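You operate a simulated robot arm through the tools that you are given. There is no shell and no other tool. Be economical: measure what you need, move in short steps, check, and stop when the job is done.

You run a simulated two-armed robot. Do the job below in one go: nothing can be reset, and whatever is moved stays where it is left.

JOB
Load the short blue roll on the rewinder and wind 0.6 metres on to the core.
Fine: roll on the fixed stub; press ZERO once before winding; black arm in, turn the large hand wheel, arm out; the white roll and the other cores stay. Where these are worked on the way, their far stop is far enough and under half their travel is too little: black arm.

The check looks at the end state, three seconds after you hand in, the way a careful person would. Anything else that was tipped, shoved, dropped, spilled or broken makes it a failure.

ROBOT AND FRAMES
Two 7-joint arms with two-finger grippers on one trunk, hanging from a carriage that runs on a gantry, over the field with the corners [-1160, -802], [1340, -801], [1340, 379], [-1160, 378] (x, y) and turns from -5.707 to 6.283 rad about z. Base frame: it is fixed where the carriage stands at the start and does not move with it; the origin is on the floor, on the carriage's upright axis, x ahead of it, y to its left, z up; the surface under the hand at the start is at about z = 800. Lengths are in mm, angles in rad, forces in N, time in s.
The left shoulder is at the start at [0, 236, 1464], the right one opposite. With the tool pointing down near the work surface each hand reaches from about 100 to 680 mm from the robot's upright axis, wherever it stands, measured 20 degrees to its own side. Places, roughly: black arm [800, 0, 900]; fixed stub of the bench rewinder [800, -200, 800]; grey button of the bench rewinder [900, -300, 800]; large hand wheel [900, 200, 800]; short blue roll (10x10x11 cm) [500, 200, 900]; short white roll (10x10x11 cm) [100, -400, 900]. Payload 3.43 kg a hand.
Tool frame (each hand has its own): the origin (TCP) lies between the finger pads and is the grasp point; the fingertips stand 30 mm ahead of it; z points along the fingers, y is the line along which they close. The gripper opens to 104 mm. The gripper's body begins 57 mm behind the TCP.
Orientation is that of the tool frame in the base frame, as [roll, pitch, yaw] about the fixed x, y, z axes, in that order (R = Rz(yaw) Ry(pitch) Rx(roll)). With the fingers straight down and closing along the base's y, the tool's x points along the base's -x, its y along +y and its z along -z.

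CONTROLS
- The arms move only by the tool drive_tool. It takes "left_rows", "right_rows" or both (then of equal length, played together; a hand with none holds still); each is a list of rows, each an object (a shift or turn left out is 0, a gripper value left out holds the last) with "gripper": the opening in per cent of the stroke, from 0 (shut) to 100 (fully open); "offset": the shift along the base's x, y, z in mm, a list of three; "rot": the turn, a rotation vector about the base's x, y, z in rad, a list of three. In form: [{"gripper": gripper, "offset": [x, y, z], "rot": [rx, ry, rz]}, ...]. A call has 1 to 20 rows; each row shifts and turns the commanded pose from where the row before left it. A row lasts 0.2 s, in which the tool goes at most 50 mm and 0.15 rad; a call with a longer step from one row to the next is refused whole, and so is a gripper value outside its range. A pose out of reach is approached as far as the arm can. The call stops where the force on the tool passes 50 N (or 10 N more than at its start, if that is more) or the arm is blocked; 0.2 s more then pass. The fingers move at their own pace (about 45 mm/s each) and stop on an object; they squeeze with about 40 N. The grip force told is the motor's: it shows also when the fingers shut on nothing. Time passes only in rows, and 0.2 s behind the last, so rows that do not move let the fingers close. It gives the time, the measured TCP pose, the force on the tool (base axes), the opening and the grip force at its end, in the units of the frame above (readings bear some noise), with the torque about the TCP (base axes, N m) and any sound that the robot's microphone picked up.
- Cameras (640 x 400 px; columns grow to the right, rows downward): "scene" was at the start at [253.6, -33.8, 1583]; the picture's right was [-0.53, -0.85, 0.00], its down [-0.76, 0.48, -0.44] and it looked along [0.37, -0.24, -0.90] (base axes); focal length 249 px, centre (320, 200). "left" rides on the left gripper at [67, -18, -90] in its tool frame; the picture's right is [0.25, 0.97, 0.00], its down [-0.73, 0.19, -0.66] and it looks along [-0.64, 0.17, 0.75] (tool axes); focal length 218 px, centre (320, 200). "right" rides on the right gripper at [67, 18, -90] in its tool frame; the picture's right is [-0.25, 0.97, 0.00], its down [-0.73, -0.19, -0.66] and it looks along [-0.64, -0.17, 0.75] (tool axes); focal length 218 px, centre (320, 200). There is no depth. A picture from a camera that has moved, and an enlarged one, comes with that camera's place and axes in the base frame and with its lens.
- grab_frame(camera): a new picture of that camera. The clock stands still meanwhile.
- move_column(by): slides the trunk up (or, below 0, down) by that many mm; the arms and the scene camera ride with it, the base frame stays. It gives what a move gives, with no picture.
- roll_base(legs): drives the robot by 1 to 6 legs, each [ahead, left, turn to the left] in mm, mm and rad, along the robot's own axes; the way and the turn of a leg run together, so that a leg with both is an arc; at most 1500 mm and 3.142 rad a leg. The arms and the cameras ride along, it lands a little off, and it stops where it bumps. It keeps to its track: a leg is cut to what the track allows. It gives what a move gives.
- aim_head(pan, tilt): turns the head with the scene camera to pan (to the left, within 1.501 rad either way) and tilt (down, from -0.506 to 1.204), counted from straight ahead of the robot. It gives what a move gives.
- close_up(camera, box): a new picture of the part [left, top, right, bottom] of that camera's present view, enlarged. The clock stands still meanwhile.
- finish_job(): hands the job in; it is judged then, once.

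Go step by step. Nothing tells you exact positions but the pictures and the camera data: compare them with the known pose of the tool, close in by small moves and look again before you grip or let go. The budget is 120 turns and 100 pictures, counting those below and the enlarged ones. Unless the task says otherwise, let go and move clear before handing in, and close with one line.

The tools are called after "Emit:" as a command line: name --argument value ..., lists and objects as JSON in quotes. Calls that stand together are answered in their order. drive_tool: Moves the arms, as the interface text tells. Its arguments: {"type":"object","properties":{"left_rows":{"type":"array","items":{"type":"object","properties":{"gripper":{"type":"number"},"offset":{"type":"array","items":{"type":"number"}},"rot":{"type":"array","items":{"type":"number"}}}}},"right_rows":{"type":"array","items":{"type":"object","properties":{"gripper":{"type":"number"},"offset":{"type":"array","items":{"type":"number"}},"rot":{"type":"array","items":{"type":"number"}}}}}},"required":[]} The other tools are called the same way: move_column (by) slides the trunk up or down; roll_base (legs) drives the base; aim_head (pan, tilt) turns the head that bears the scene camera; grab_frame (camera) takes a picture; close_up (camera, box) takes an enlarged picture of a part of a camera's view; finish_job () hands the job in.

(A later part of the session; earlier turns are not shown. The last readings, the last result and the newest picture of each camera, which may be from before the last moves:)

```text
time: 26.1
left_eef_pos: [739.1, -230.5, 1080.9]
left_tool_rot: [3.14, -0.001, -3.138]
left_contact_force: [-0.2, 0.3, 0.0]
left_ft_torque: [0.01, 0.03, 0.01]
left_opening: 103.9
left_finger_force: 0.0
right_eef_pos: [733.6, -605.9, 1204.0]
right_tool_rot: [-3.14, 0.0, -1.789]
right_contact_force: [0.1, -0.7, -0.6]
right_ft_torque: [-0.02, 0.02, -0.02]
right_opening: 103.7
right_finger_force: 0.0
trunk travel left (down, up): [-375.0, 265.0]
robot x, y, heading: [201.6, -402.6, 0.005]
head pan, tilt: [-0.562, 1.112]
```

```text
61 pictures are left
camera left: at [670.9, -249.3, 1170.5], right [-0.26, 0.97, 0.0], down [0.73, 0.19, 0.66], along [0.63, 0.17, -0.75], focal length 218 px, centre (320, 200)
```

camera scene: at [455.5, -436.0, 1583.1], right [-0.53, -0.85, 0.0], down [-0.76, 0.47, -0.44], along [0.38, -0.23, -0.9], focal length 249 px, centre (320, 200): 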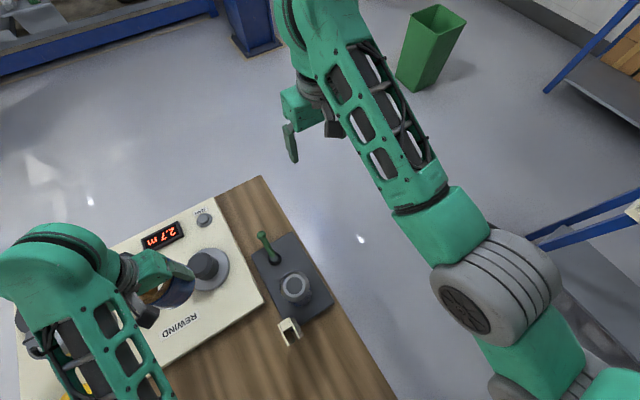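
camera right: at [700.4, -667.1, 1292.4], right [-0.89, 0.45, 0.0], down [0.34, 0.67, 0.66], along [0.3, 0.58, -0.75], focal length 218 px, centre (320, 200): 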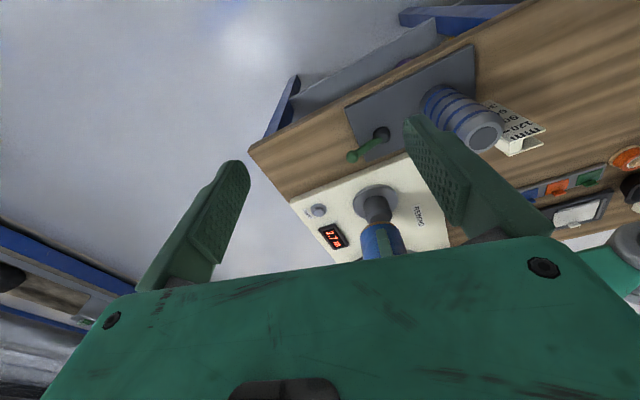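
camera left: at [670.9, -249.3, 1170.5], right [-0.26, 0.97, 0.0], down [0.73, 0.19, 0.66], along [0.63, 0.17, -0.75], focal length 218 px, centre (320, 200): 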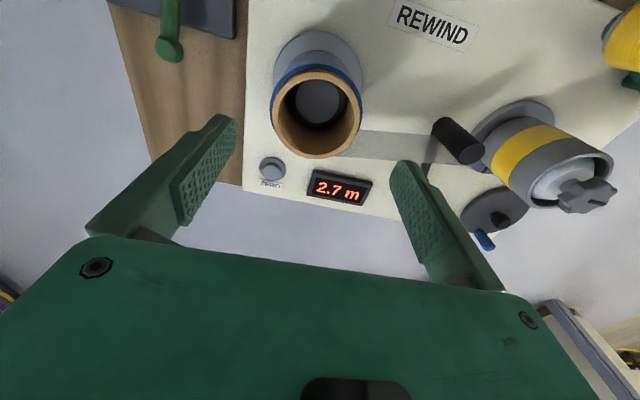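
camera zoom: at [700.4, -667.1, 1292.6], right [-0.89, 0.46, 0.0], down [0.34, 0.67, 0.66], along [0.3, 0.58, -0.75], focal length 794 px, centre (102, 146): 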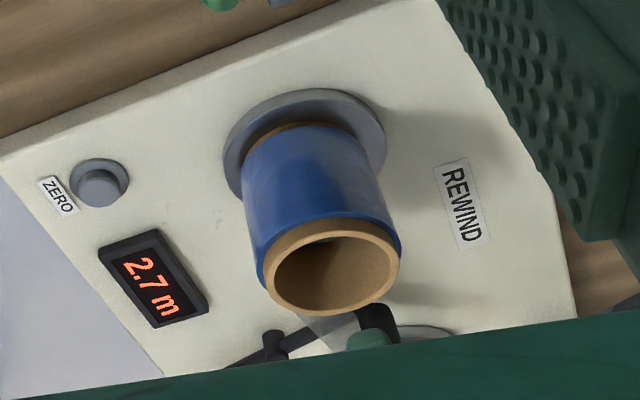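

The blue roll sits over the stub and a film now runs to the core. Next is ZERO, near (900, -278); I'll drive ahead 200 mm and bring the closed left fingers above it.

Emit:
roll_base --legs '[[200, 0, 0]]'

Emit:
drive_tool --left_rows '[{"gripper": 0, "offset": [-20, -15, 0]}, {"offset": [-20, -16, 0]}, {"offset": [0, -16, -30]}, {"offset": [0, 0, -40]}, {"offset": [0, 0, -40]}, {}]'

Emit:
grab_frame --camera "left"

Emit:
grab_frame --camera "scene"

```text
time: 27.7
left_eef_pos: [937.5, -228.6, 1080.8]
left_tool_rot: [3.141, 0.0, -3.139]
left_contact_force: [0.2, -0.6, 0.3]
left_ft_torque: [0.03, 0.01, 0.02]
left_opening: 103.9
left_finger_force: 0.2
right_eef_pos: [932.7, -602.5, 1203.4]
right_tool_rot: [-3.141, 0.001, -1.79]
right_contact_force: [0.5, -0.2, -0.1]
right_ft_torque: [0.01, 0.0, -0.03]
right_opening: 104.1
right_finger_force: 0.1
trunk travel left (down, up): [-375.0, 265.0]
robot x, y, heading: [399.3, -402.7, 0.006]
head pan, tilt: [-0.562, 1.112]
```

```text
time: 29.1
left_eef_pos: [896.3, -274.9, 971.4]
left_tool_rot: [3.141, 0.0, -3.139]
left_contact_force: [-0.3, 0.5, 0.9]
left_ft_torque: [0.01, 0.01, -0.01]
left_opening: 0.1
left_finger_force: 19.4
right_eef_pos: [930.1, -603.7, 1203.6]
right_tool_rot: [-3.141, 0.0, -1.79]
right_contact_force: [-0.7, 0.3, 0.5]
right_ft_torque: [-0.01, -0.03, -0.01]
right_opening: 103.9
right_finger_force: 0.2
trunk travel left (down, up): [-375.0, 265.0]
robot x, y, heading: [400.2, -399.3, 0.004]
head pan, tilt: [-0.562, 1.112]
```

```text
60 pictures are left
camera left: at [828.3, -293.7, 1061.4], right [-0.26, 0.97, 0.0], down [0.73, 0.19, 0.66], along [0.64, 0.17, -0.75], focal length 218 px, centre (320, 200)
```

left: 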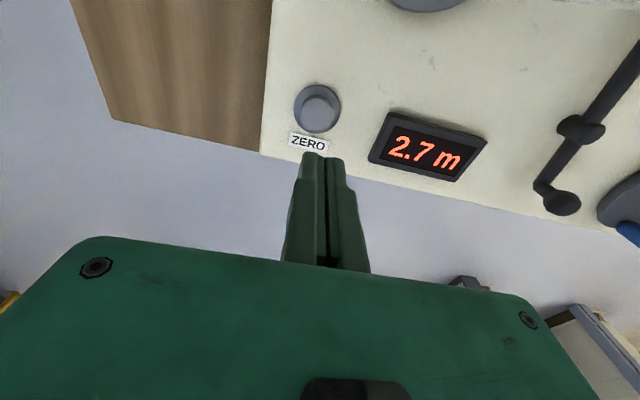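

```text
59 pictures are left
camera scene: at [653.3, -434.8, 1583.1], right [-0.53, -0.85, 0.0], down [-0.76, 0.47, -0.44], along [0.38, -0.23, -0.9], focal length 249 px, centre (320, 200)
```

scene: 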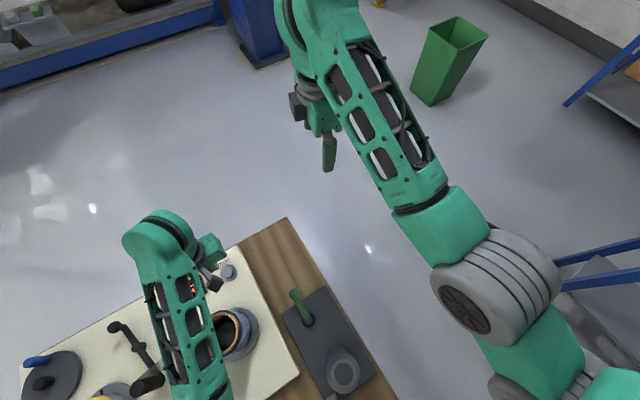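

The closed fingers stand almost directly above the ZERO button at (899, -275). I'll go down close to it first.

Emit:
drive_tool --left_rows '[{"offset": [3, 0, -30]}, {"offset": [0, 0, -30]}, {"offset": [0, 0, -15]}, {}]'

Emit:
close_up --camera "left" --box '[220, 60, 500, 280]'

```text
time: 30.1
left_eef_pos: [897.9, -276.6, 894.3]
left_tool_rot: [-3.141, -0.002, -3.138]
left_contact_force: [0.4, 0.2, 0.4]
left_ft_torque: [-0.01, 0.0, 0.0]
left_opening: 0.0
left_finger_force: 34.6
right_eef_pos: [931.6, -604.2, 1203.8]
right_tool_rot: [3.141, 0.001, -1.788]
right_contact_force: [-0.4, 0.4, -1.2]
right_ft_torque: [-0.01, 0.0, 0.0]
right_opening: 104.1
right_finger_force: 0.1
trunk travel left (down, up): [-375.0, 265.0]
robot x, y, heading: [402.0, -401.3, 0.003]
head pan, tilt: [-0.562, 1.112]
```

```text
1.82 times, centred on (360, 170) of left
camera zoom: at [831.0, -294.1, 984.8], right [-0.26, 0.97, 0.0], down [0.73, 0.19, 0.66], along [0.64, 0.17, -0.75], focal length 397 px, centre (247, 254)
```

zoom: 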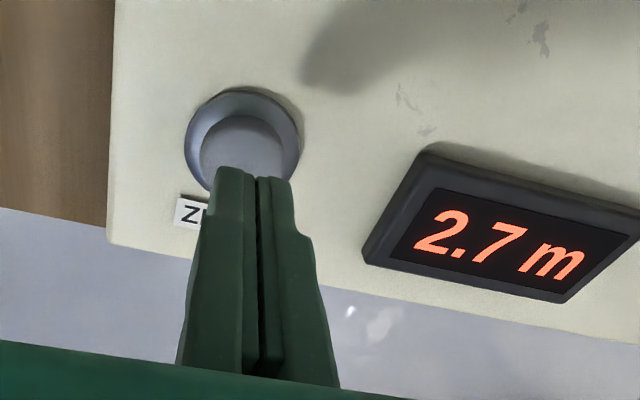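

The fingertips are just over the cap. Pressing down in small steps.

Emit:
drive_tool --left_rows '[{"offset": [2, 0, -6]}, {"offset": [0, 0, -4]}, {"offset": [0, 0, -4]}, {"offset": [0, 0, -3]}, {"offset": [0, 0, -3]}]'

Emit:
close_up --camera "left" --box '[220, 60, 500, 280]'

```text
time: 31.3
left_eef_pos: [900.3, -277.0, 874.6]
left_tool_rot: [-3.141, 0.0, -3.138]
left_contact_force: [1.0, -0.1, 0.5]
left_ft_torque: [-0.01, -0.01, 0.0]
left_opening: 0.0
left_finger_force: 34.8
right_eef_pos: [931.0, -604.0, 1204.1]
right_tool_rot: [3.142, -0.001, -1.788]
right_contact_force: [-0.6, 0.3, -0.3]
right_ft_torque: [0.0, 0.01, 0.02]
right_opening: 104.0
right_finger_force: 0.1
trunk travel left (down, up): [-375.0, 265.0]
robot x, y, heading: [396.2, -399.8, 0.005]
head pan, tilt: [-0.562, 1.112]
```

```text
1.82 times, centred on (360, 170) of left
camera zoom: at [832.6, -295.3, 965.0], right [-0.26, 0.97, 0.0], down [0.73, 0.19, 0.66], along [0.63, 0.17, -0.75], focal length 397 px, centre (247, 254)
```

zoom: 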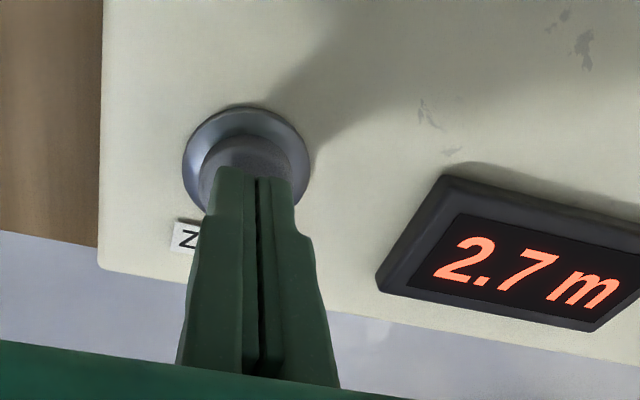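

No contact yet, so the cap is a little lower. I'll continue in small steps.

Emit:
drive_tool --left_rows '[{"offset": [0, 0, -3]}, {"offset": [0, 0, -3]}, {"offset": [0, 0, -3]}, {"offset": [0, 0, -3]}]'

Emit:
close_up --camera "left" --box '[220, 60, 500, 280]'

```text
time: 32.3
left_eef_pos: [901.0, -277.3, 864.3]
left_tool_rot: [-3.141, 0.0, -3.138]
left_contact_force: [-0.5, -0.4, 2.7]
left_ft_torque: [0.0, -0.02, 0.0]
left_opening: 6.0
left_finger_force: 34.7
right_eef_pos: [929.8, -604.6, 1202.1]
right_tool_rot: [-3.141, 0.0, -1.789]
right_contact_force: [0.0, 0.1, 0.5]
right_ft_torque: [-0.01, 0.0, 0.02]
right_opening: 104.1
right_finger_force: 0.1
trunk travel left (down, up): [-375.0, 265.0]
robot x, y, heading: [400.6, -402.2, -0.0]
head pan, tilt: [-0.562, 1.112]
```

```text
1.82 times, centred on (360, 170) of left
camera zoom: at [833.3, -295.6, 954.3], right [-0.26, 0.97, 0.0], down [0.73, 0.19, 0.66], along [0.63, 0.17, -0.75], focal length 397 px, centre (247, 254)
```

zoom: 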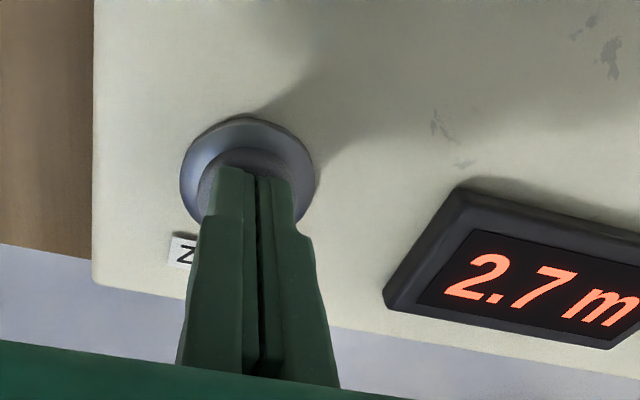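

Contact has begun (about 3 N). I'll press further.

Emit:
drive_tool --left_rows '[{"offset": [0, 0, -2]}, {"offset": [0, 0, -2]}, {"offset": [0, 0, -2]}, {}]'

Emit:
close_up --camera "left" --box '[220, 60, 500, 280]'

```text
time: 33.3
left_eef_pos: [901.8, -277.7, 860.2]
left_tool_rot: [-3.14, 0.004, -3.138]
left_contact_force: [-6.9, -0.9, 20.6]
left_ft_torque: [0.01, 0.21, 0.08]
left_opening: 6.0
left_finger_force: 35.2
right_eef_pos: [930.8, -602.9, 1204.6]
right_tool_rot: [3.14, 0.0, -1.788]
right_contact_force: [1.3, -0.4, -1.2]
right_ft_torque: [-0.01, -0.02, 0.01]
right_opening: 104.0
right_finger_force: 0.0
trunk travel left (down, up): [-375.0, 265.0]
robot x, y, heading: [399.0, -401.9, 0.01]
head pan, tilt: [-0.562, 1.112]
heard: click
```

```text
1.82 times, centred on (360, 170) of left
camera zoom: at [834.1, -295.4, 949.5], right [-0.26, 0.97, 0.0], down [0.73, 0.19, 0.66], along [0.64, 0.17, -0.75], focal length 397 px, centre (247, 254)
```

zoom: 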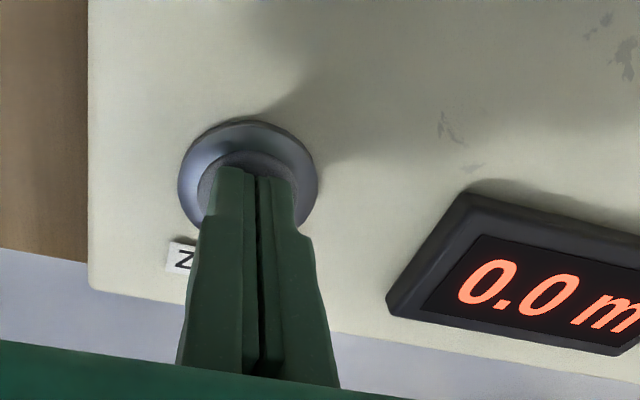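

The display reads 0.0 after one click. I'll rise straight up and drive left to look at the black arm and the wheel.

Emit:
drive_tool --left_rows '[{"offset": [0, 0, 20]}, {"offset": [0, 0, 40]}, {"offset": [0, 0, 50]}, {"offset": [-25, 0, 50]}, {"offset": [-45, 0, 50]}, {"offset": [-45, 0, 10]}, {}]'

Emit:
roll_base --legs '[[0, 300, 0]]'

Emit:
aim_head --pan 0.0 --tilt 1.0

Emit:
grab_frame --camera "scene"

Emit:
grab_frame --camera "left"

```text
refused: row 4 steps farther than a row can; nothing moved
```

```text
time: 34.4
left_eef_pos: [895.6, -216.0, 853.1]
left_tool_rot: [-3.128, -0.013, 3.139]
left_contact_force: [-0.7, -3.5, -0.9]
left_ft_torque: [-0.06, 0.01, 0.02]
left_opening: 0.2
left_finger_force: 34.6
right_eef_pos: [930.6, -535.3, 1203.2]
right_tool_rot: [-3.14, 0.001, -1.788]
right_contact_force: [-0.3, 0.1, 0.5]
right_ft_torque: [-0.01, -0.01, 0.02]
right_opening: 103.7
right_finger_force: 0.1
trunk travel left (down, up): [-375.0, 265.0]
robot x, y, heading: [397.4, -333.8, -0.002]
head pan, tilt: [-0.562, 1.112]
stopped in leg 1: the force on the tool passed its limit at 65 N (the readings are from after the stop); the commanded pose is now the measured one
```

```text
time: 35.4
left_eef_pos: [896.7, -215.4, 853.3]
left_tool_rot: [-3.128, -0.012, 3.138]
left_contact_force: [-1.5, -5.0, 0.3]
left_ft_torque: [-0.05, 0.03, 0.06]
left_opening: 0.1
left_finger_force: 34.7
right_eef_pos: [930.5, -536.5, 1202.8]
right_tool_rot: [3.141, 0.0, -1.788]
right_contact_force: [0.7, 0.2, 0.0]
right_ft_torque: [-0.02, -0.03, 0.02]
right_opening: 104.2
right_finger_force: 0.0
trunk travel left (down, up): [-375.0, 265.0]
robot x, y, heading: [400.8, -332.7, 0.001]
head pan, tilt: [0.0, 1.0]
```

```text
54 pictures are left
camera scene: at [669.8, -334.0, 1590.4], right [0.0, -1.0, 0.0], down [-0.84, 0.0, -0.54], along [0.54, 0.0, -0.84], focal length 249 px, centre (320, 200)
```

scene: 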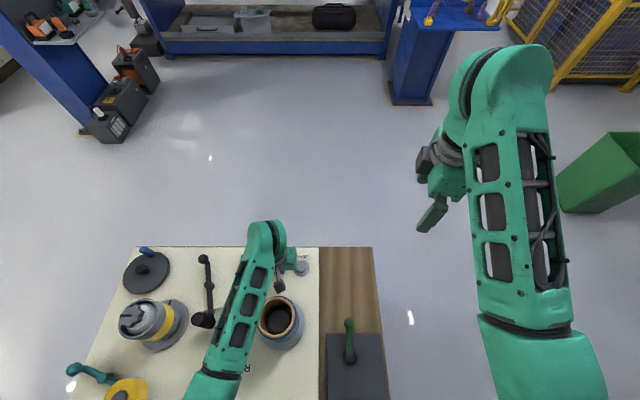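

```text
53 pictures are left
camera left: at [829.6, -232.1, 944.3], right [-0.25, 0.97, -0.01], down [0.74, 0.2, 0.64], along [0.63, 0.15, -0.77], focal length 218 px, centre (320, 200)
```

left: 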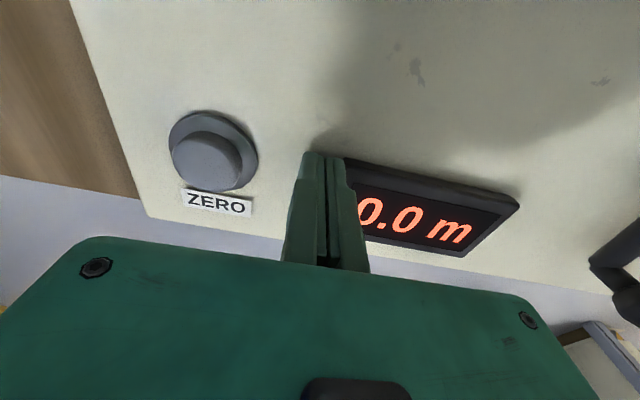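

The lift was refused for too large a step, so the sideways drive dragged my fingers against the display housing. I should not have sent those moves together. I'll back off, lift straight up, and check whether anything shifted.

Emit:
drive_tool --left_rows '[{"offset": [0, -5, 2]}, {"offset": [0, 0, 30]}, {"offset": [0, 0, 45]}, {"offset": [0, 0, 45]}, {"offset": [-10, 0, 40]}, {"offset": [-30, 0, 35]}, {}]'

```text
time: 37.0
left_eef_pos: [858.5, -219.2, 1050.1]
left_tool_rot: [-3.128, -0.014, 3.135]
left_contact_force: [-0.5, 0.6, -0.3]
left_ft_torque: [0.04, -0.02, 0.01]
left_opening: 0.3
left_finger_force: 34.8
right_eef_pos: [931.3, -535.6, 1203.7]
right_tool_rot: [-3.14, 0.0, -1.788]
right_contact_force: [-0.3, 0.8, 0.4]
right_ft_torque: [-0.01, 0.0, -0.01]
right_opening: 104.0
right_finger_force: 0.0
trunk travel left (down, up): [-375.0, 265.0]
robot x, y, heading: [398.3, -332.4, 0.002]
head pan, tilt: [0.0, 1.0]
```

Emit:
roll_base --legs '[[0, 230, 0]]'

Emit:
grab_frame --camera "scene"

Emit:
grab_frame --camera "left"

Emit:
grab_frame --camera "right"

```text
time: 38.7
left_eef_pos: [856.5, 9.9, 1050.1]
left_tool_rot: [-3.13, -0.015, 3.135]
left_contact_force: [-0.3, -0.2, 0.4]
left_ft_torque: [-0.03, 0.0, 0.02]
left_opening: 0.0
left_finger_force: 34.6
right_eef_pos: [928.7, -306.0, 1204.0]
right_tool_rot: [3.139, -0.001, -1.787]
right_contact_force: [0.2, 0.4, -0.6]
right_ft_torque: [-0.02, 0.02, -0.02]
right_opening: 104.1
right_finger_force: 0.0
trunk travel left (down, up): [-375.0, 265.0]
robot x, y, heading: [397.6, -106.7, -0.001]
head pan, tilt: [0.0, 1.0]
```

```text
52 pictures are left
camera scene: at [669.5, -103.7, 1590.5], right [0.0, -1.0, 0.0], down [-0.84, 0.0, -0.54], along [0.54, 0.0, -0.84], focal length 249 px, centre (320, 200)
```

scene: 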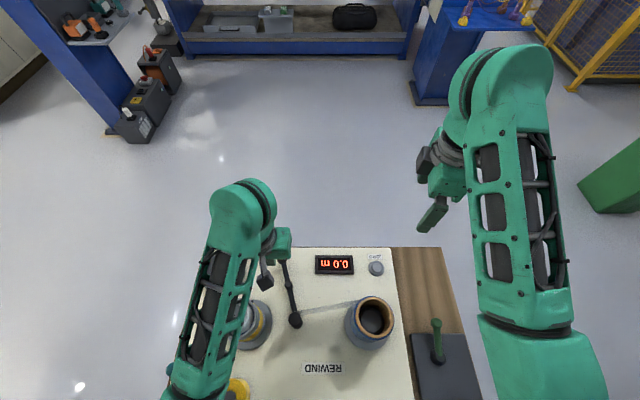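

```text
51 pictures are left
camera left: at [791.2, -6.8, 1141.6], right [-0.25, 0.97, -0.01], down [0.74, 0.2, 0.64], along [0.63, 0.15, -0.76], focal length 218 px, centre (320, 200)
```

left: 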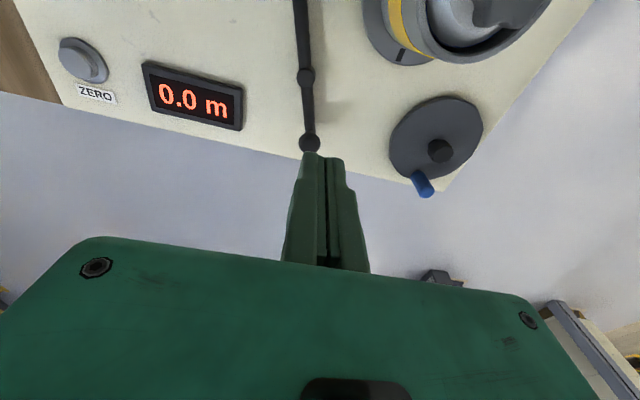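

```text
50 pictures are left
camera right: at [897.4, -367.4, 1292.0], right [-0.89, 0.46, 0.0], down [0.34, 0.67, 0.66], along [0.3, 0.59, -0.75], focal length 218 px, centre (320, 200)
```

right: 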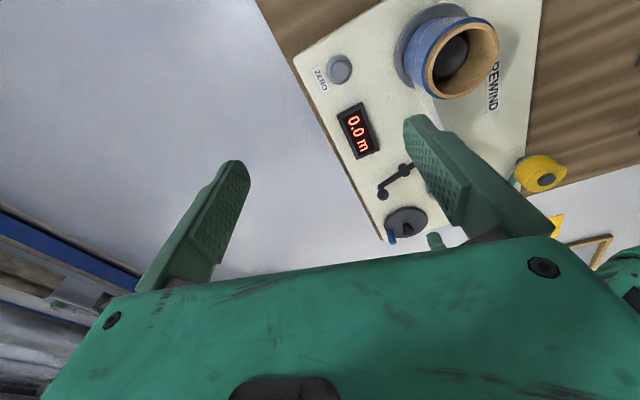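

Everything stands as before and the display reads 0.0. I'll enlarge the black arm to see where it pivots.

Emit:
close_up --camera "right" --box '[330, 90, 460, 260]'

Emit:
close_up --camera "scene" --box '[200, 230, 420, 390]'

```text
2.35 times, centred on (395, 175) of right
camera zoom: at [897.4, -367.4, 1292.0], right [-0.89, 0.46, 0.0], down [0.34, 0.67, 0.66], along [0.3, 0.59, -0.75], focal length 514 px, centre (144, 259)
```

zoom: 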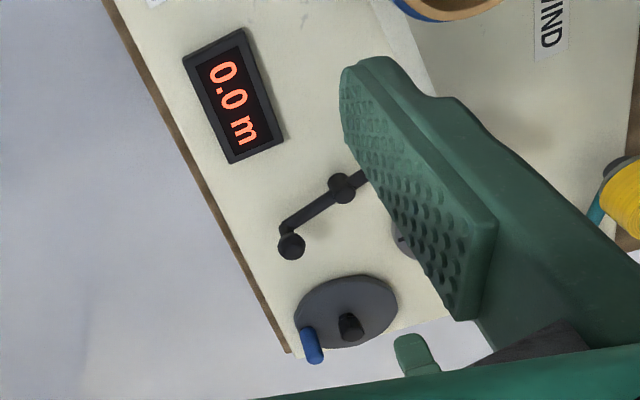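

```text
2.50 times, centred on (310, 310) of scene
camera zoom: at [669.5, -103.7, 1590.5], right [0.0, -1.0, 0.0], down [-0.84, 0.0, -0.54], along [0.54, 0.0, -0.84], focal length 622 px, centre (345, -75)
```

zoom: 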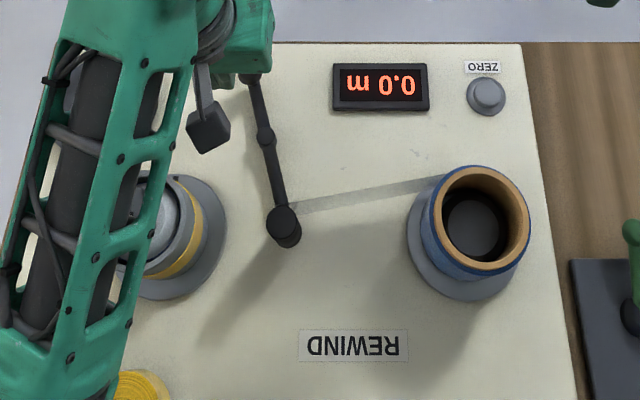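

The knob at the far end of the black arm is near (917, 9, 880), with its hub at (852, -14) and roller at (757, -42). I'll straddle the knob with slightly open fingers so I can move it both ways.

Emit:
drive_tool --left_rows '[{"gripper": 45, "offset": [30, 0, 0]}, {"offset": [30, -1, 0]}, {"offset": [0, 0, -40]}, {"offset": [0, 0, -40]}, {}]'

Emit:
grab_frame --camera "left"

Emit:
close_up --camera "scene" --box '[200, 200, 420, 390]'

```text
time: 39.9
left_eef_pos: [917.3, 7.2, 969.1]
left_tool_rot: [-3.127, -0.012, 3.137]
left_contact_force: [0.1, 0.2, -0.5]
left_ft_torque: [-0.04, -0.02, 0.01]
left_opening: 46.6
left_finger_force: 0.1
right_eef_pos: [929.7, -306.4, 1203.4]
right_tool_rot: [-3.141, -0.001, -1.79]
right_contact_force: [0.5, 0.4, 0.1]
right_ft_torque: [0.02, -0.01, 0.02]
right_opening: 104.0
right_finger_force: 0.0
trunk travel left (down, up): [-375.0, 265.0]
robot x, y, heading: [401.2, -105.4, 0.001]
head pan, tilt: [0.0, 1.0]
```

```text
47 pictures are left
camera left: at [849.9, -9.0, 1060.9], right [-0.25, 0.97, -0.01], down [0.74, 0.2, 0.64], along [0.63, 0.15, -0.76], focal length 218 px, centre (320, 200)
```

left: 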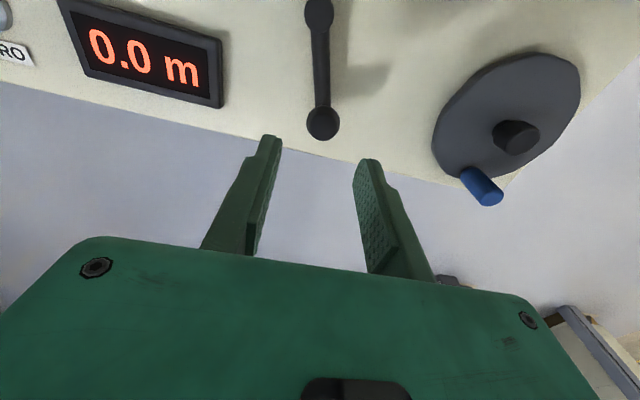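

```text
2.11 times, centred on (310, 295) of scene
camera zoom: at [669.5, -104.0, 1590.5], right [0.0, -1.0, 0.0], down [-0.84, 0.0, -0.54], along [0.54, 0.0, -0.84], focal length 523 px, centre (341, 0)
```

zoom: 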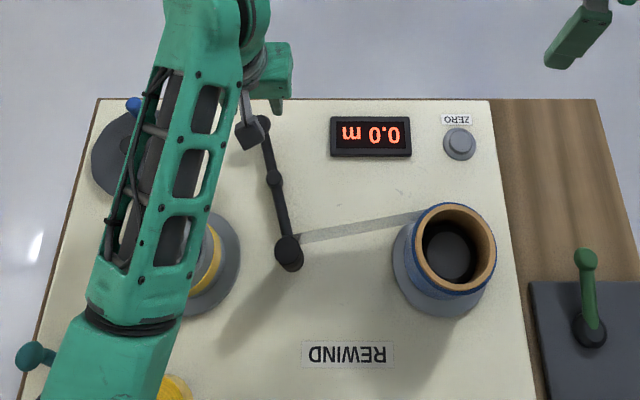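

The knob lies straight below, between the fingers. Descending around it.

Emit:
drive_tool --left_rows '[{"offset": [0, 0, -25]}, {"offset": [0, 0, -25]}, {"offset": [0, 0, -15]}, {"offset": [0, 0, -10]}, {}]'

Emit:
grab_frame --camera "left"

```text
time: 41.1
left_eef_pos: [917.5, 8.2, 895.5]
left_tool_rot: [-3.127, -0.015, 3.137]
left_contact_force: [0.5, 0.0, 0.3]
left_ft_torque: [0.01, 0.01, 0.02]
left_opening: 46.8
left_finger_force: 0.1
right_eef_pos: [930.0, -305.8, 1203.7]
right_tool_rot: [3.14, 0.001, -1.787]
right_contact_force: [-0.2, -0.7, -0.1]
right_ft_torque: [0.05, -0.03, 0.02]
right_opening: 103.6
right_finger_force: 0.0
trunk travel left (down, up): [-375.0, 265.0]
robot x, y, heading: [402.8, -102.7, -0.002]
head pan, tilt: [0.0, 1.0]
```

```text
45 pictures are left
camera left: at [851.2, -8.1, 986.5], right [-0.25, 0.97, -0.01], down [0.74, 0.2, 0.64], along [0.63, 0.15, -0.76], focal length 218 px, centre (320, 200)
```

left: 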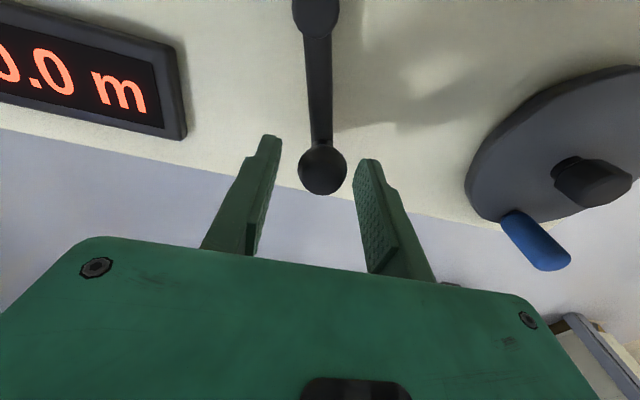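

I'll lower 8 mm more and push the knob toward -y in small steps.

Emit:
drive_tool --left_rows '[{"offset": [0, 0, -8]}, {"offset": [0, -6, 0]}, {"offset": [0, -6, 0]}, {"offset": [0, -6, 0]}, {"offset": [0, -6, 0]}, {}]'

Emit:
grab_frame --camera "left"

Emit:
close_up --camera "scene" --box '[200, 200, 420, 390]'

```text
time: 42.5
left_eef_pos: [917.7, -15.8, 887.3]
left_tool_rot: [-3.13, -0.014, 3.135]
left_contact_force: [0.2, -0.2, 0.7]
left_ft_torque: [0.02, -0.01, 0.05]
left_opening: 46.9
left_finger_force: 0.1
right_eef_pos: [929.6, -305.3, 1203.9]
right_tool_rot: [3.141, 0.001, -1.788]
right_contact_force: [0.2, 0.0, 0.5]
right_ft_torque: [0.0, 0.06, -0.01]
right_opening: 103.9
right_finger_force: 0.1
trunk travel left (down, up): [-375.0, 265.0]
robot x, y, heading: [401.3, -102.1, 0.001]
head pan, tilt: [0.0, 1.0]
```

```text
44 pictures are left
camera left: at [851.8, -32.4, 978.4], right [-0.25, 0.97, -0.01], down [0.74, 0.2, 0.64], along [0.63, 0.15, -0.76], focal length 218 px, centre (320, 200)
```

left: 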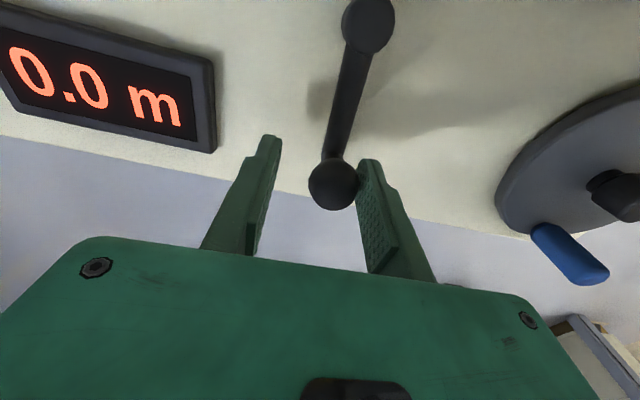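

```text
2.11 times, centred on (310, 295) of scene
camera zoom: at [669.4, -104.0, 1590.5], right [0.0, -1.0, 0.0], down [-0.84, 0.0, -0.54], along [0.54, 0.0, -0.84], focal length 523 px, centre (341, 0)
```

zoom: 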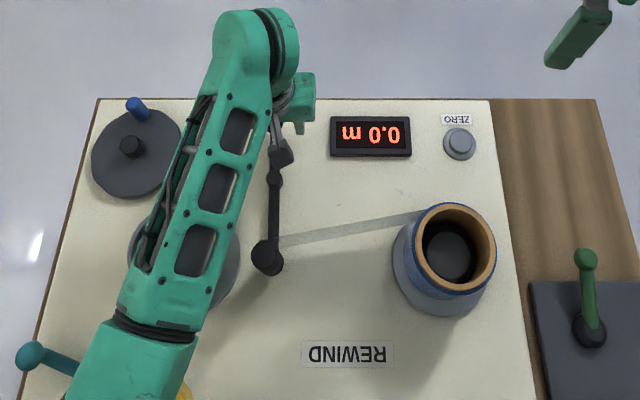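

The arm pivots at its hub and the roller is swinging toward the core. I'll keep pushing toward its stop.

Emit:
drive_tool --left_rows '[{"offset": [0, -6, 0]}, {"offset": [0, -6, 0]}, {"offset": [0, -6, 0]}, {"offset": [0, -6, 0]}, {"offset": [-1, -5, 0]}, {}]'

Emit:
grab_frame --camera "left"

Emit:
close_up --camera "scene" --box '[200, 200, 420, 390]'

```text
time: 43.9
left_eef_pos: [916.9, -42.3, 886.7]
left_tool_rot: [-3.132, -0.012, 3.136]
left_contact_force: [0.4, 6.8, 2.7]
left_ft_torque: [0.11, -0.11, 0.0]
left_opening: 50.4
left_finger_force: 3.4
right_eef_pos: [931.3, -304.8, 1203.3]
right_tool_rot: [3.141, 0.001, -1.789]
right_contact_force: [0.0, -0.3, 0.3]
right_ft_torque: [-0.01, 0.02, 0.0]
right_opening: 104.0
right_finger_force: 0.1
trunk travel left (down, up): [-375.0, 265.0]
robot x, y, heading: [400.2, -101.8, 0.0]
head pan, tilt: [0.0, 1.0]
```

```text
42 pictures are left
camera left: at [851.0, -59.5, 978.2], right [-0.25, 0.97, -0.01], down [0.74, 0.19, 0.65], along [0.63, 0.16, -0.76], focal length 218 px, centre (320, 200)
```

left: 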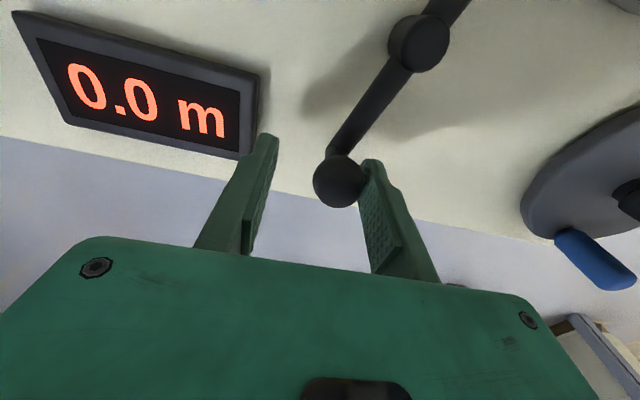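

```text
2.11 times, centred on (310, 295) of scene
camera zoom: at [669.6, -103.1, 1590.5], right [0.0, -1.0, 0.0], down [-0.84, 0.0, -0.54], along [0.54, 0.0, -0.84], focal length 523 px, centre (341, 0)
```

zoom: 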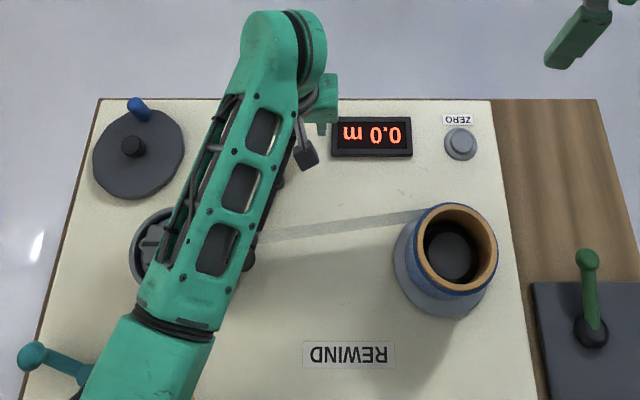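

There's resistance now (about 7 N), maybe the stop. I'll push a little more to make sure.

Emit:
drive_tool --left_rows '[{"offset": [-1, -4, 0]}, {"offset": [-1, -4, 0]}, {}]'

Emit:
grab_frame --camera "left"

```text
time: 44.7
left_eef_pos: [918.0, -46.2, 887.7]
left_tool_rot: [-3.135, -0.008, 3.137]
left_contact_force: [4.1, 23.1, 8.0]
left_ft_torque: [0.45, -0.1, -0.12]
left_opening: 57.9
left_finger_force: 9.6
right_eef_pos: [930.3, -302.1, 1203.8]
right_tool_rot: [-3.14, 0.003, -1.788]
right_contact_force: [0.5, -1.0, 0.1]
right_ft_torque: [0.03, 0.01, 0.01]
right_opening: 104.1
right_finger_force: 0.0
trunk travel left (down, up): [-375.0, 265.0]
robot x, y, heading: [398.8, -106.5, 0.01]
head pan, tilt: [0.0, 1.0]
```

```text
40 pictures are left
camera left: at [850.6, -63.9, 978.8], right [-0.25, 0.97, 0.0], down [0.74, 0.19, 0.65], along [0.63, 0.16, -0.76], focal length 218 px, centre (320, 200)
```

left: 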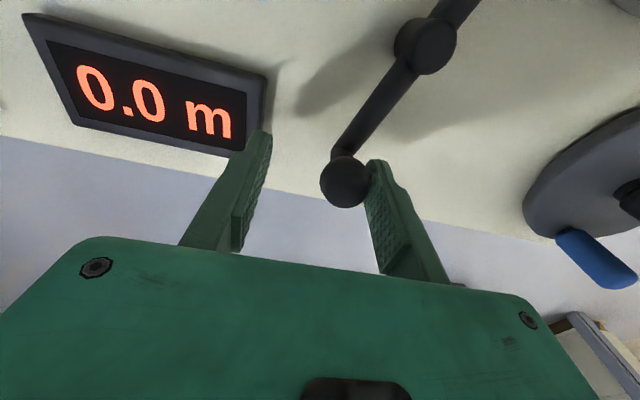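

The arm is hard on its stop (23 N, no more motion). I'll back off slightly, lift clear and look.

Emit:
drive_tool --left_rows '[{"offset": [1, 6, 0]}, {"offset": [0, 5, 0]}, {"offset": [0, 0, 30]}, {"offset": [0, 0, 45]}, {"offset": [0, 0, 45]}, {"offset": [0, 0, 40]}, {}]'

Emit:
grab_frame --camera "left"

Emit:
grab_frame --camera "right"

```text
time: 46.3
left_eef_pos: [916.1, -41.0, 1046.9]
left_tool_rot: [-3.129, -0.014, 3.135]
left_contact_force: [0.7, -0.3, 0.1]
left_ft_torque: [0.0, -0.03, 0.01]
left_opening: 47.1
left_finger_force: 0.0
right_eef_pos: [931.1, -305.5, 1202.9]
right_tool_rot: [3.142, 0.0, -1.788]
right_contact_force: [-0.4, -1.0, 0.5]
right_ft_torque: [0.0, 0.0, 0.0]
right_opening: 104.0
right_finger_force: 0.1
trunk travel left (down, up): [-375.0, 265.0]
robot x, y, heading: [397.5, -103.5, -0.001]
head pan, tilt: [0.0, 1.0]
```

```text
39 pictures are left
camera left: at [849.9, -58.2, 1137.8], right [-0.25, 0.97, -0.01], down [0.74, 0.2, 0.64], along [0.63, 0.15, -0.76], focal length 218 px, centre (320, 200)
```

left: 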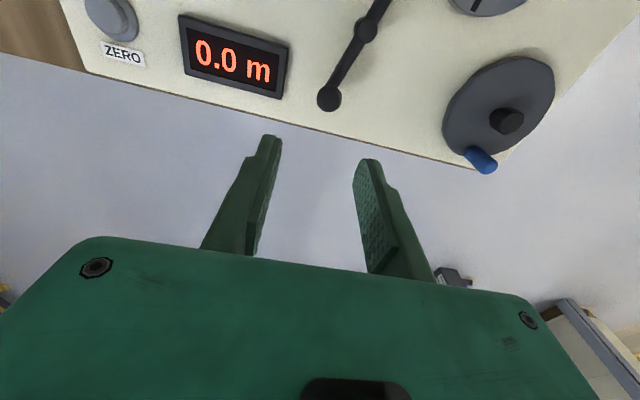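

```text
38 pictures are left
camera right: at [897.3, -367.9, 1292.1], right [-0.89, 0.46, 0.0], down [0.34, 0.67, 0.66], along [0.3, 0.59, -0.75], focal length 218 px, centre (320, 200)
```

right: 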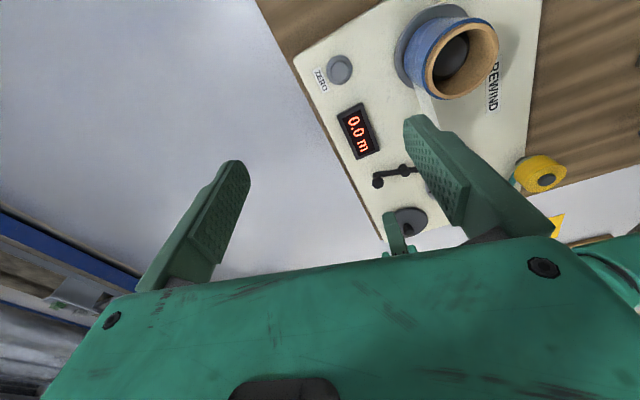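

The black arm stays in. The wheel's centre is about (883, 184) and its blue handle about (943, 186), top near z = 890. I'll drive closer for comfortable reach and look.

Emit:
roll_base --legs '[[40, 170, 0]]'

Emit:
grab_frame --camera "left"

Emit:
grab_frame --camera "scene"

```text
time: 47.8
left_eef_pos: [956.8, 133.0, 1046.6]
left_tool_rot: [-3.129, -0.014, 3.137]
left_contact_force: [0.2, -0.4, 0.3]
left_ft_torque: [-0.01, -0.01, -0.01]
left_opening: 46.9
left_finger_force: 0.1
right_eef_pos: [970.1, -132.0, 1204.1]
right_tool_rot: [3.139, 0.0, -1.786]
right_contact_force: [-0.4, 0.5, 0.2]
right_ft_torque: [0.01, 0.02, 0.0]
right_opening: 103.9
right_finger_force: 0.1
trunk travel left (down, up): [-375.0, 265.0]
robot x, y, heading: [432.4, 72.5, 0.005]
head pan, tilt: [0.0, 1.0]
```

```text
37 pictures are left
camera left: at [890.0, 116.0, 1137.5], right [-0.25, 0.97, -0.01], down [0.74, 0.2, 0.64], along [0.63, 0.15, -0.76], focal length 218 px, centre (320, 200)
```

left: 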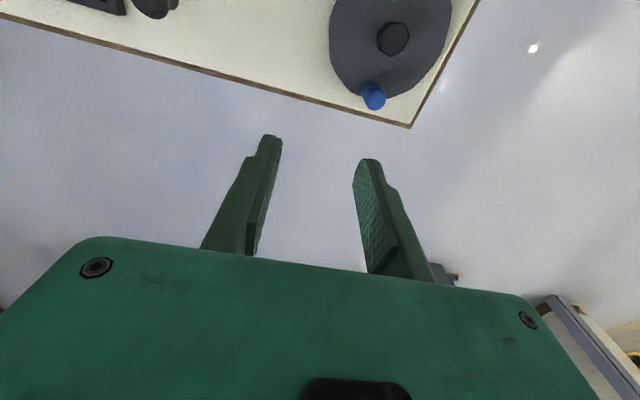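

```text
36 pictures are left
camera scene: at [709.5, 69.7, 1590.5], right [0.0, -1.0, 0.0], down [-0.84, 0.0, -0.54], along [0.54, 0.0, -0.84], focal length 249 px, centre (320, 200)
```

scene: 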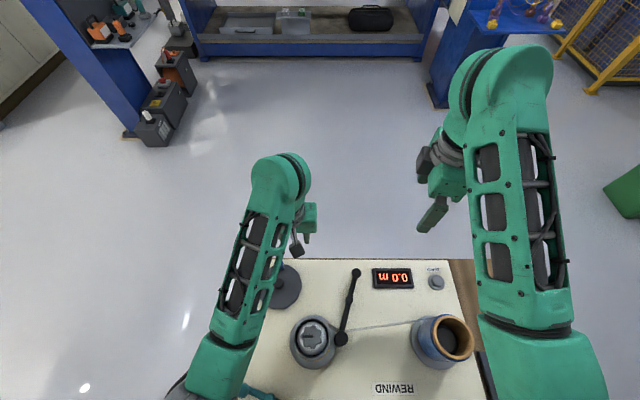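

The blue handle is at about (941, 185) and the wheel centre at about (886, 185). Moving the hand over the handle.

Emit:
drive_tool --left_rows '[{"offset": [-8, 26, 0]}, {"offset": [-8, 26, 0]}, {"offset": [0, 0, -40]}, {"offset": [0, 0, -40]}, {}]'

Emit:
grab_frame --camera "left"

```text
time: 49.0
left_eef_pos: [938.8, 185.6, 967.0]
left_tool_rot: [-3.127, -0.012, 3.139]
left_contact_force: [-0.5, -0.1, 0.1]
left_ft_torque: [0.03, -0.01, -0.02]
left_opening: 46.9
left_finger_force: 0.1
right_eef_pos: [970.6, -132.5, 1202.4]
right_tool_rot: [3.141, 0.0, -1.788]
right_contact_force: [-0.3, 0.1, -0.1]
right_ft_torque: [0.0, -0.01, -0.02]
right_opening: 104.1
right_finger_force: 0.2
trunk travel left (down, up): [-375.0, 265.0]
robot x, y, heading: [439.2, 67.7, 0.003]
head pan, tilt: [0.0, 1.0]
```

```text
35 pictures are left
camera left: at [872.9, 167.8, 1057.7], right [-0.25, 0.97, -0.01], down [0.74, 0.2, 0.65], along [0.63, 0.15, -0.76], focal length 218 px, centre (320, 200)
```

left: 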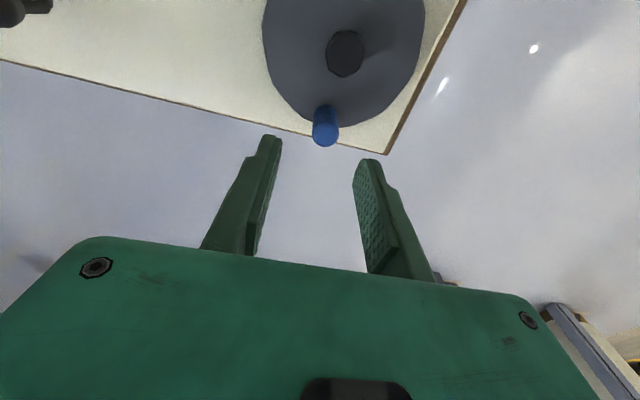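

I'll centre on the handle and descend around it.

Emit:
drive_tool --left_rows '[{"offset": [4, 2, -20]}, {"offset": [0, 0, -20]}, {"offset": [0, 0, -15]}, {"offset": [0, 0, -15]}, {}]'

Emit:
grab_frame --camera "left"

```text
time: 50.2
left_eef_pos: [943.4, 186.1, 896.7]
left_tool_rot: [-3.13, -0.015, 3.139]
left_contact_force: [-0.1, -0.2, -0.3]
left_ft_torque: [0.0, 0.0, 0.01]
left_opening: 46.7
left_finger_force: 0.0
right_eef_pos: [969.9, -132.5, 1203.6]
right_tool_rot: [3.141, -0.001, -1.788]
right_contact_force: [-0.6, 0.5, 0.0]
right_ft_torque: [-0.03, 0.0, 0.01]
right_opening: 104.2
right_finger_force: 0.1
trunk travel left (down, up): [-375.0, 265.0]
robot x, y, heading: [439.4, 69.4, 0.007]
head pan, tilt: [0.0, 1.0]
```

```text
34 pictures are left
camera left: at [877.4, 168.9, 987.5], right [-0.25, 0.97, -0.01], down [0.74, 0.2, 0.64], along [0.63, 0.15, -0.76], focal length 218 px, centre (320, 200)
```

left: 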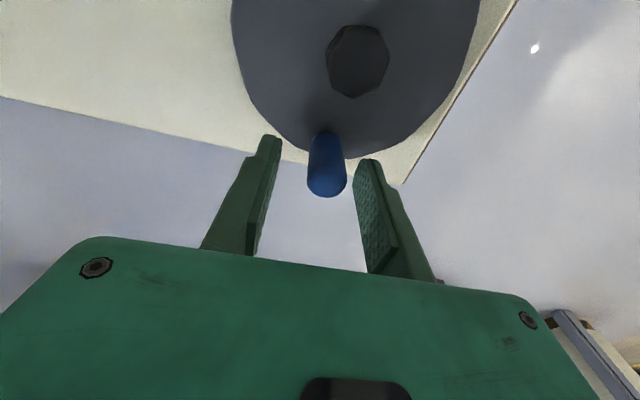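

The handle stands upright between the fingers. I'll lower 14 mm more and grip it.

Emit:
drive_tool --left_rows '[{"offset": [1, 2, -8]}, {"offset": [0, 0, -6]}, {"gripper": 0}, {"gripper": 0}, {"gripper": 0}, {"gripper": 0}]'

Emit:
grab_frame --camera "left"

```text
time: 51.6
left_eef_pos: [944.8, 188.6, 881.0]
left_tool_rot: [-3.131, -0.014, 3.139]
left_contact_force: [2.9, 3.2, -7.5]
left_ft_torque: [1.2, -0.26, -0.02]
left_opening: 21.5
left_finger_force: 45.2
right_eef_pos: [970.4, -131.0, 1203.7]
right_tool_rot: [3.141, 0.0, -1.787]
right_contact_force: [0.5, -0.3, -0.1]
right_ft_torque: [-0.02, -0.01, 0.02]
right_opening: 103.7
right_finger_force: 0.0
trunk travel left (down, up): [-375.0, 265.0]
robot x, y, heading: [437.1, 65.9, 0.007]
head pan, tilt: [0.0, 1.0]
```

```text
33 pictures are left
camera left: at [878.7, 172.0, 973.1], right [-0.25, 0.97, -0.01], down [0.74, 0.2, 0.64], along [0.63, 0.16, -0.76], focal length 218 px, centre (320, 200)
```

left: 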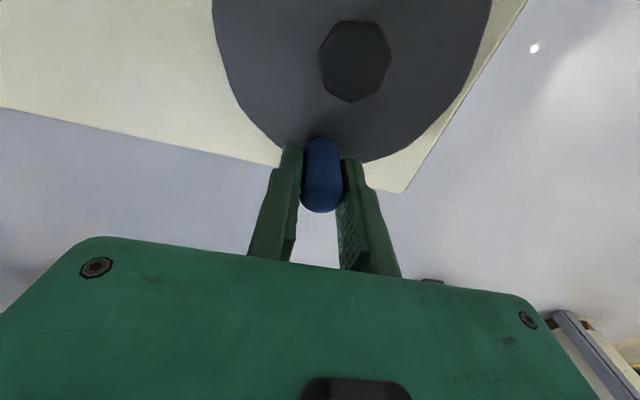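

The handle is gripped. I'll try a quarter turn clockwise (seen from above) and read the display.

Emit:
drive_tool --left_rows '[{"offset": [-1.9, -14.5, 0]}, {"offset": [-5.6, -13.5, 0]}, {"offset": [-8.9, -11.6, 0]}, {"offset": [-11.6, -8.9, 0]}, {"offset": [-13.5, -5.6, 0]}, {"offset": [-14.5, -1.9, 0]}, {}]'

Emit:
close_up --camera "scene" --box '[240, 240, 480, 390]'

Emit:
grab_frame --camera "left"

```text
time: 53.2
left_eef_pos: [890.7, 138.6, 881.2]
left_tool_rot: [-3.135, -0.012, 3.141]
left_contact_force: [0.8, 19.1, -10.3]
left_ft_torque: [1.15, -0.95, -0.08]
left_opening: 21.7
left_finger_force: 45.4
right_eef_pos: [970.6, -128.1, 1202.2]
right_tool_rot: [3.14, 0.004, -1.784]
right_contact_force: [0.0, -0.4, 0.1]
right_ft_torque: [0.0, -0.03, 0.0]
right_opening: 103.9
right_finger_force: 0.1
trunk travel left (down, up): [-375.0, 265.0]
robot x, y, heading: [436.7, 67.9, 0.001]
head pan, tilt: [0.0, 1.0]
```

```text
2.67 times, centred on (360, 315) of scene
camera zoom: at [709.2, 71.4, 1590.3], right [0.0, -1.0, 0.0], down [-0.84, 0.0, -0.54], along [0.54, 0.0, -0.84], focal length 663 px, centre (213, -107)
```

zoom: 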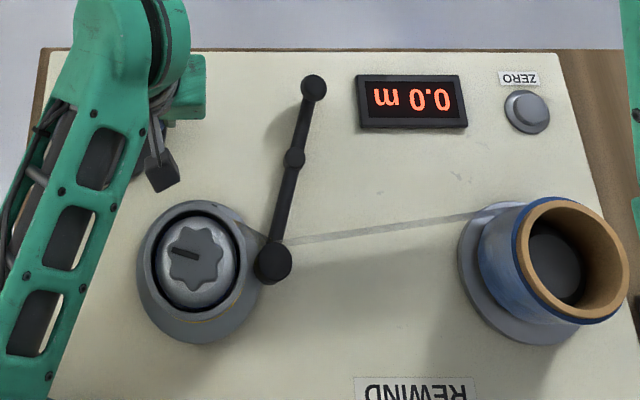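

```text
31 pictures are left
camera left: at [823.3, 119.7, 973.1], right [-0.25, 0.97, 0.0], down [0.74, 0.19, 0.65], along [0.63, 0.16, -0.76], focal length 218 px, centre (320, 200)
```

left: 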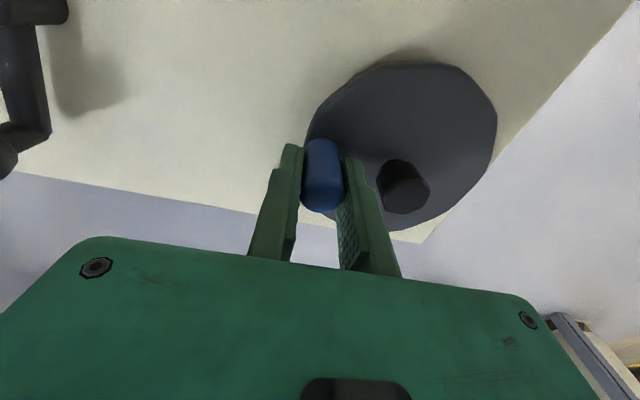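

The crank radius is nearer 51 mm, and the display still says 0.0. The film meets the core's far side, which suggests counter-clockwise, so I'll turn back and a quarter beyond and compare.

Emit:
drive_tool --left_rows '[{"offset": [4.2, 5.4, 0]}, {"offset": [13.2, 1.7, 0]}, {"offset": [12.3, 5.1, 0]}, {"offset": [10.6, 8.1, 0]}, {"offset": [8.1, 10.6, 0]}, {"offset": [5.1, 12.3, 0]}, {"offset": [1.7, 13.2, 0]}, {"offset": [-1.7, 13.2, 0]}, {"offset": [-5.1, 12.3, 0]}, {"offset": [-8.1, 10.6, 0]}, {"offset": [-10.6, 8.1, 0]}, {"offset": [-12.3, 5.1, 0]}, {"offset": [-13.2, 1.7, 0]}, {}]'

Emit:
close_up --camera "scene" --box '[240, 240, 480, 390]'

```text
time: 56.2
left_eef_pos: [893.0, 240.5, 882.8]
left_tool_rot: [-3.131, -0.013, 3.14]
left_contact_force: [-1.3, 3.7, 3.6]
left_ft_torque: [1.36, -0.73, -0.03]
left_opening: 21.4
left_finger_force: 45.5
right_eef_pos: [970.8, -131.7, 1203.5]
right_tool_rot: [3.14, 0.001, -1.784]
right_contact_force: [0.1, 0.7, 0.0]
right_ft_torque: [-0.01, 0.04, -0.01]
right_opening: 104.2
right_finger_force: 0.0
trunk travel left (down, up): [-375.0, 265.0]
robot x, y, heading: [437.4, 73.5, -0.001]
head pan, tilt: [0.0, 1.0]
```

```text
2.67 times, centred on (360, 315) of scene
camera zoom: at [709.4, 69.9, 1590.6], right [0.0, -1.0, 0.0], down [-0.84, 0.0, -0.54], along [0.54, 0.0, -0.84], focal length 663 px, centre (213, -107)
```

zoom: 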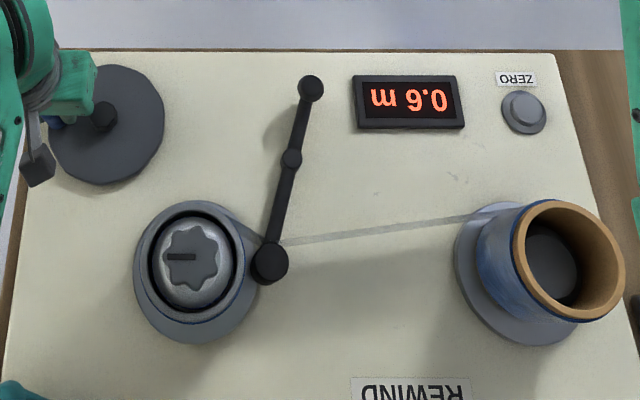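

The display changed a lot in half a turn. I'll read it the right way round from the right camera.

Emit:
close_up --camera "scene" --box '[365, 262, 425, 296]'

Emit:
grab_frame --camera "right"

```text
10.67 times, centred on (395, 279) of scene
camera zoom: at [709.4, 69.9, 1590.6], right [0.0, -1.0, 0.0], down [-0.84, 0.0, -0.54], along [0.54, 0.0, -0.84], focal length 2652 px, centre (-480, -643)
```

zoom: 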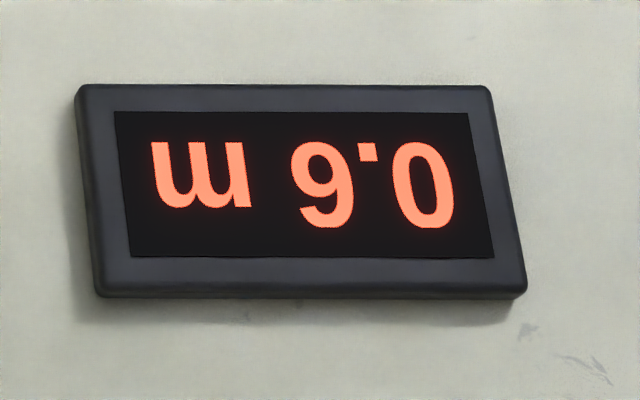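

```text
28 pictures are left
camera right: at [937.9, -193.2, 1292.1], right [-0.89, 0.45, 0.0], down [0.34, 0.67, 0.66], along [0.3, 0.59, -0.75], focal length 218 px, centre (320, 200)
```

right: 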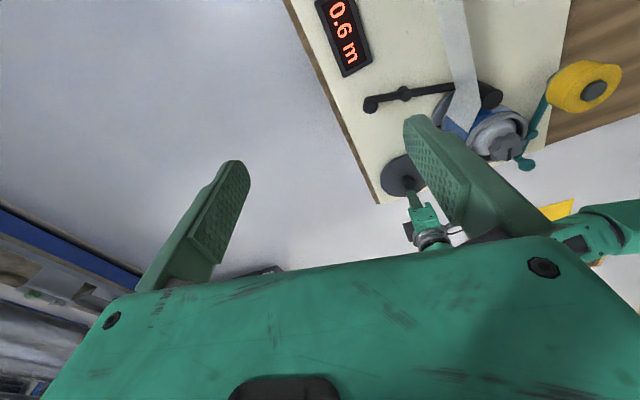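

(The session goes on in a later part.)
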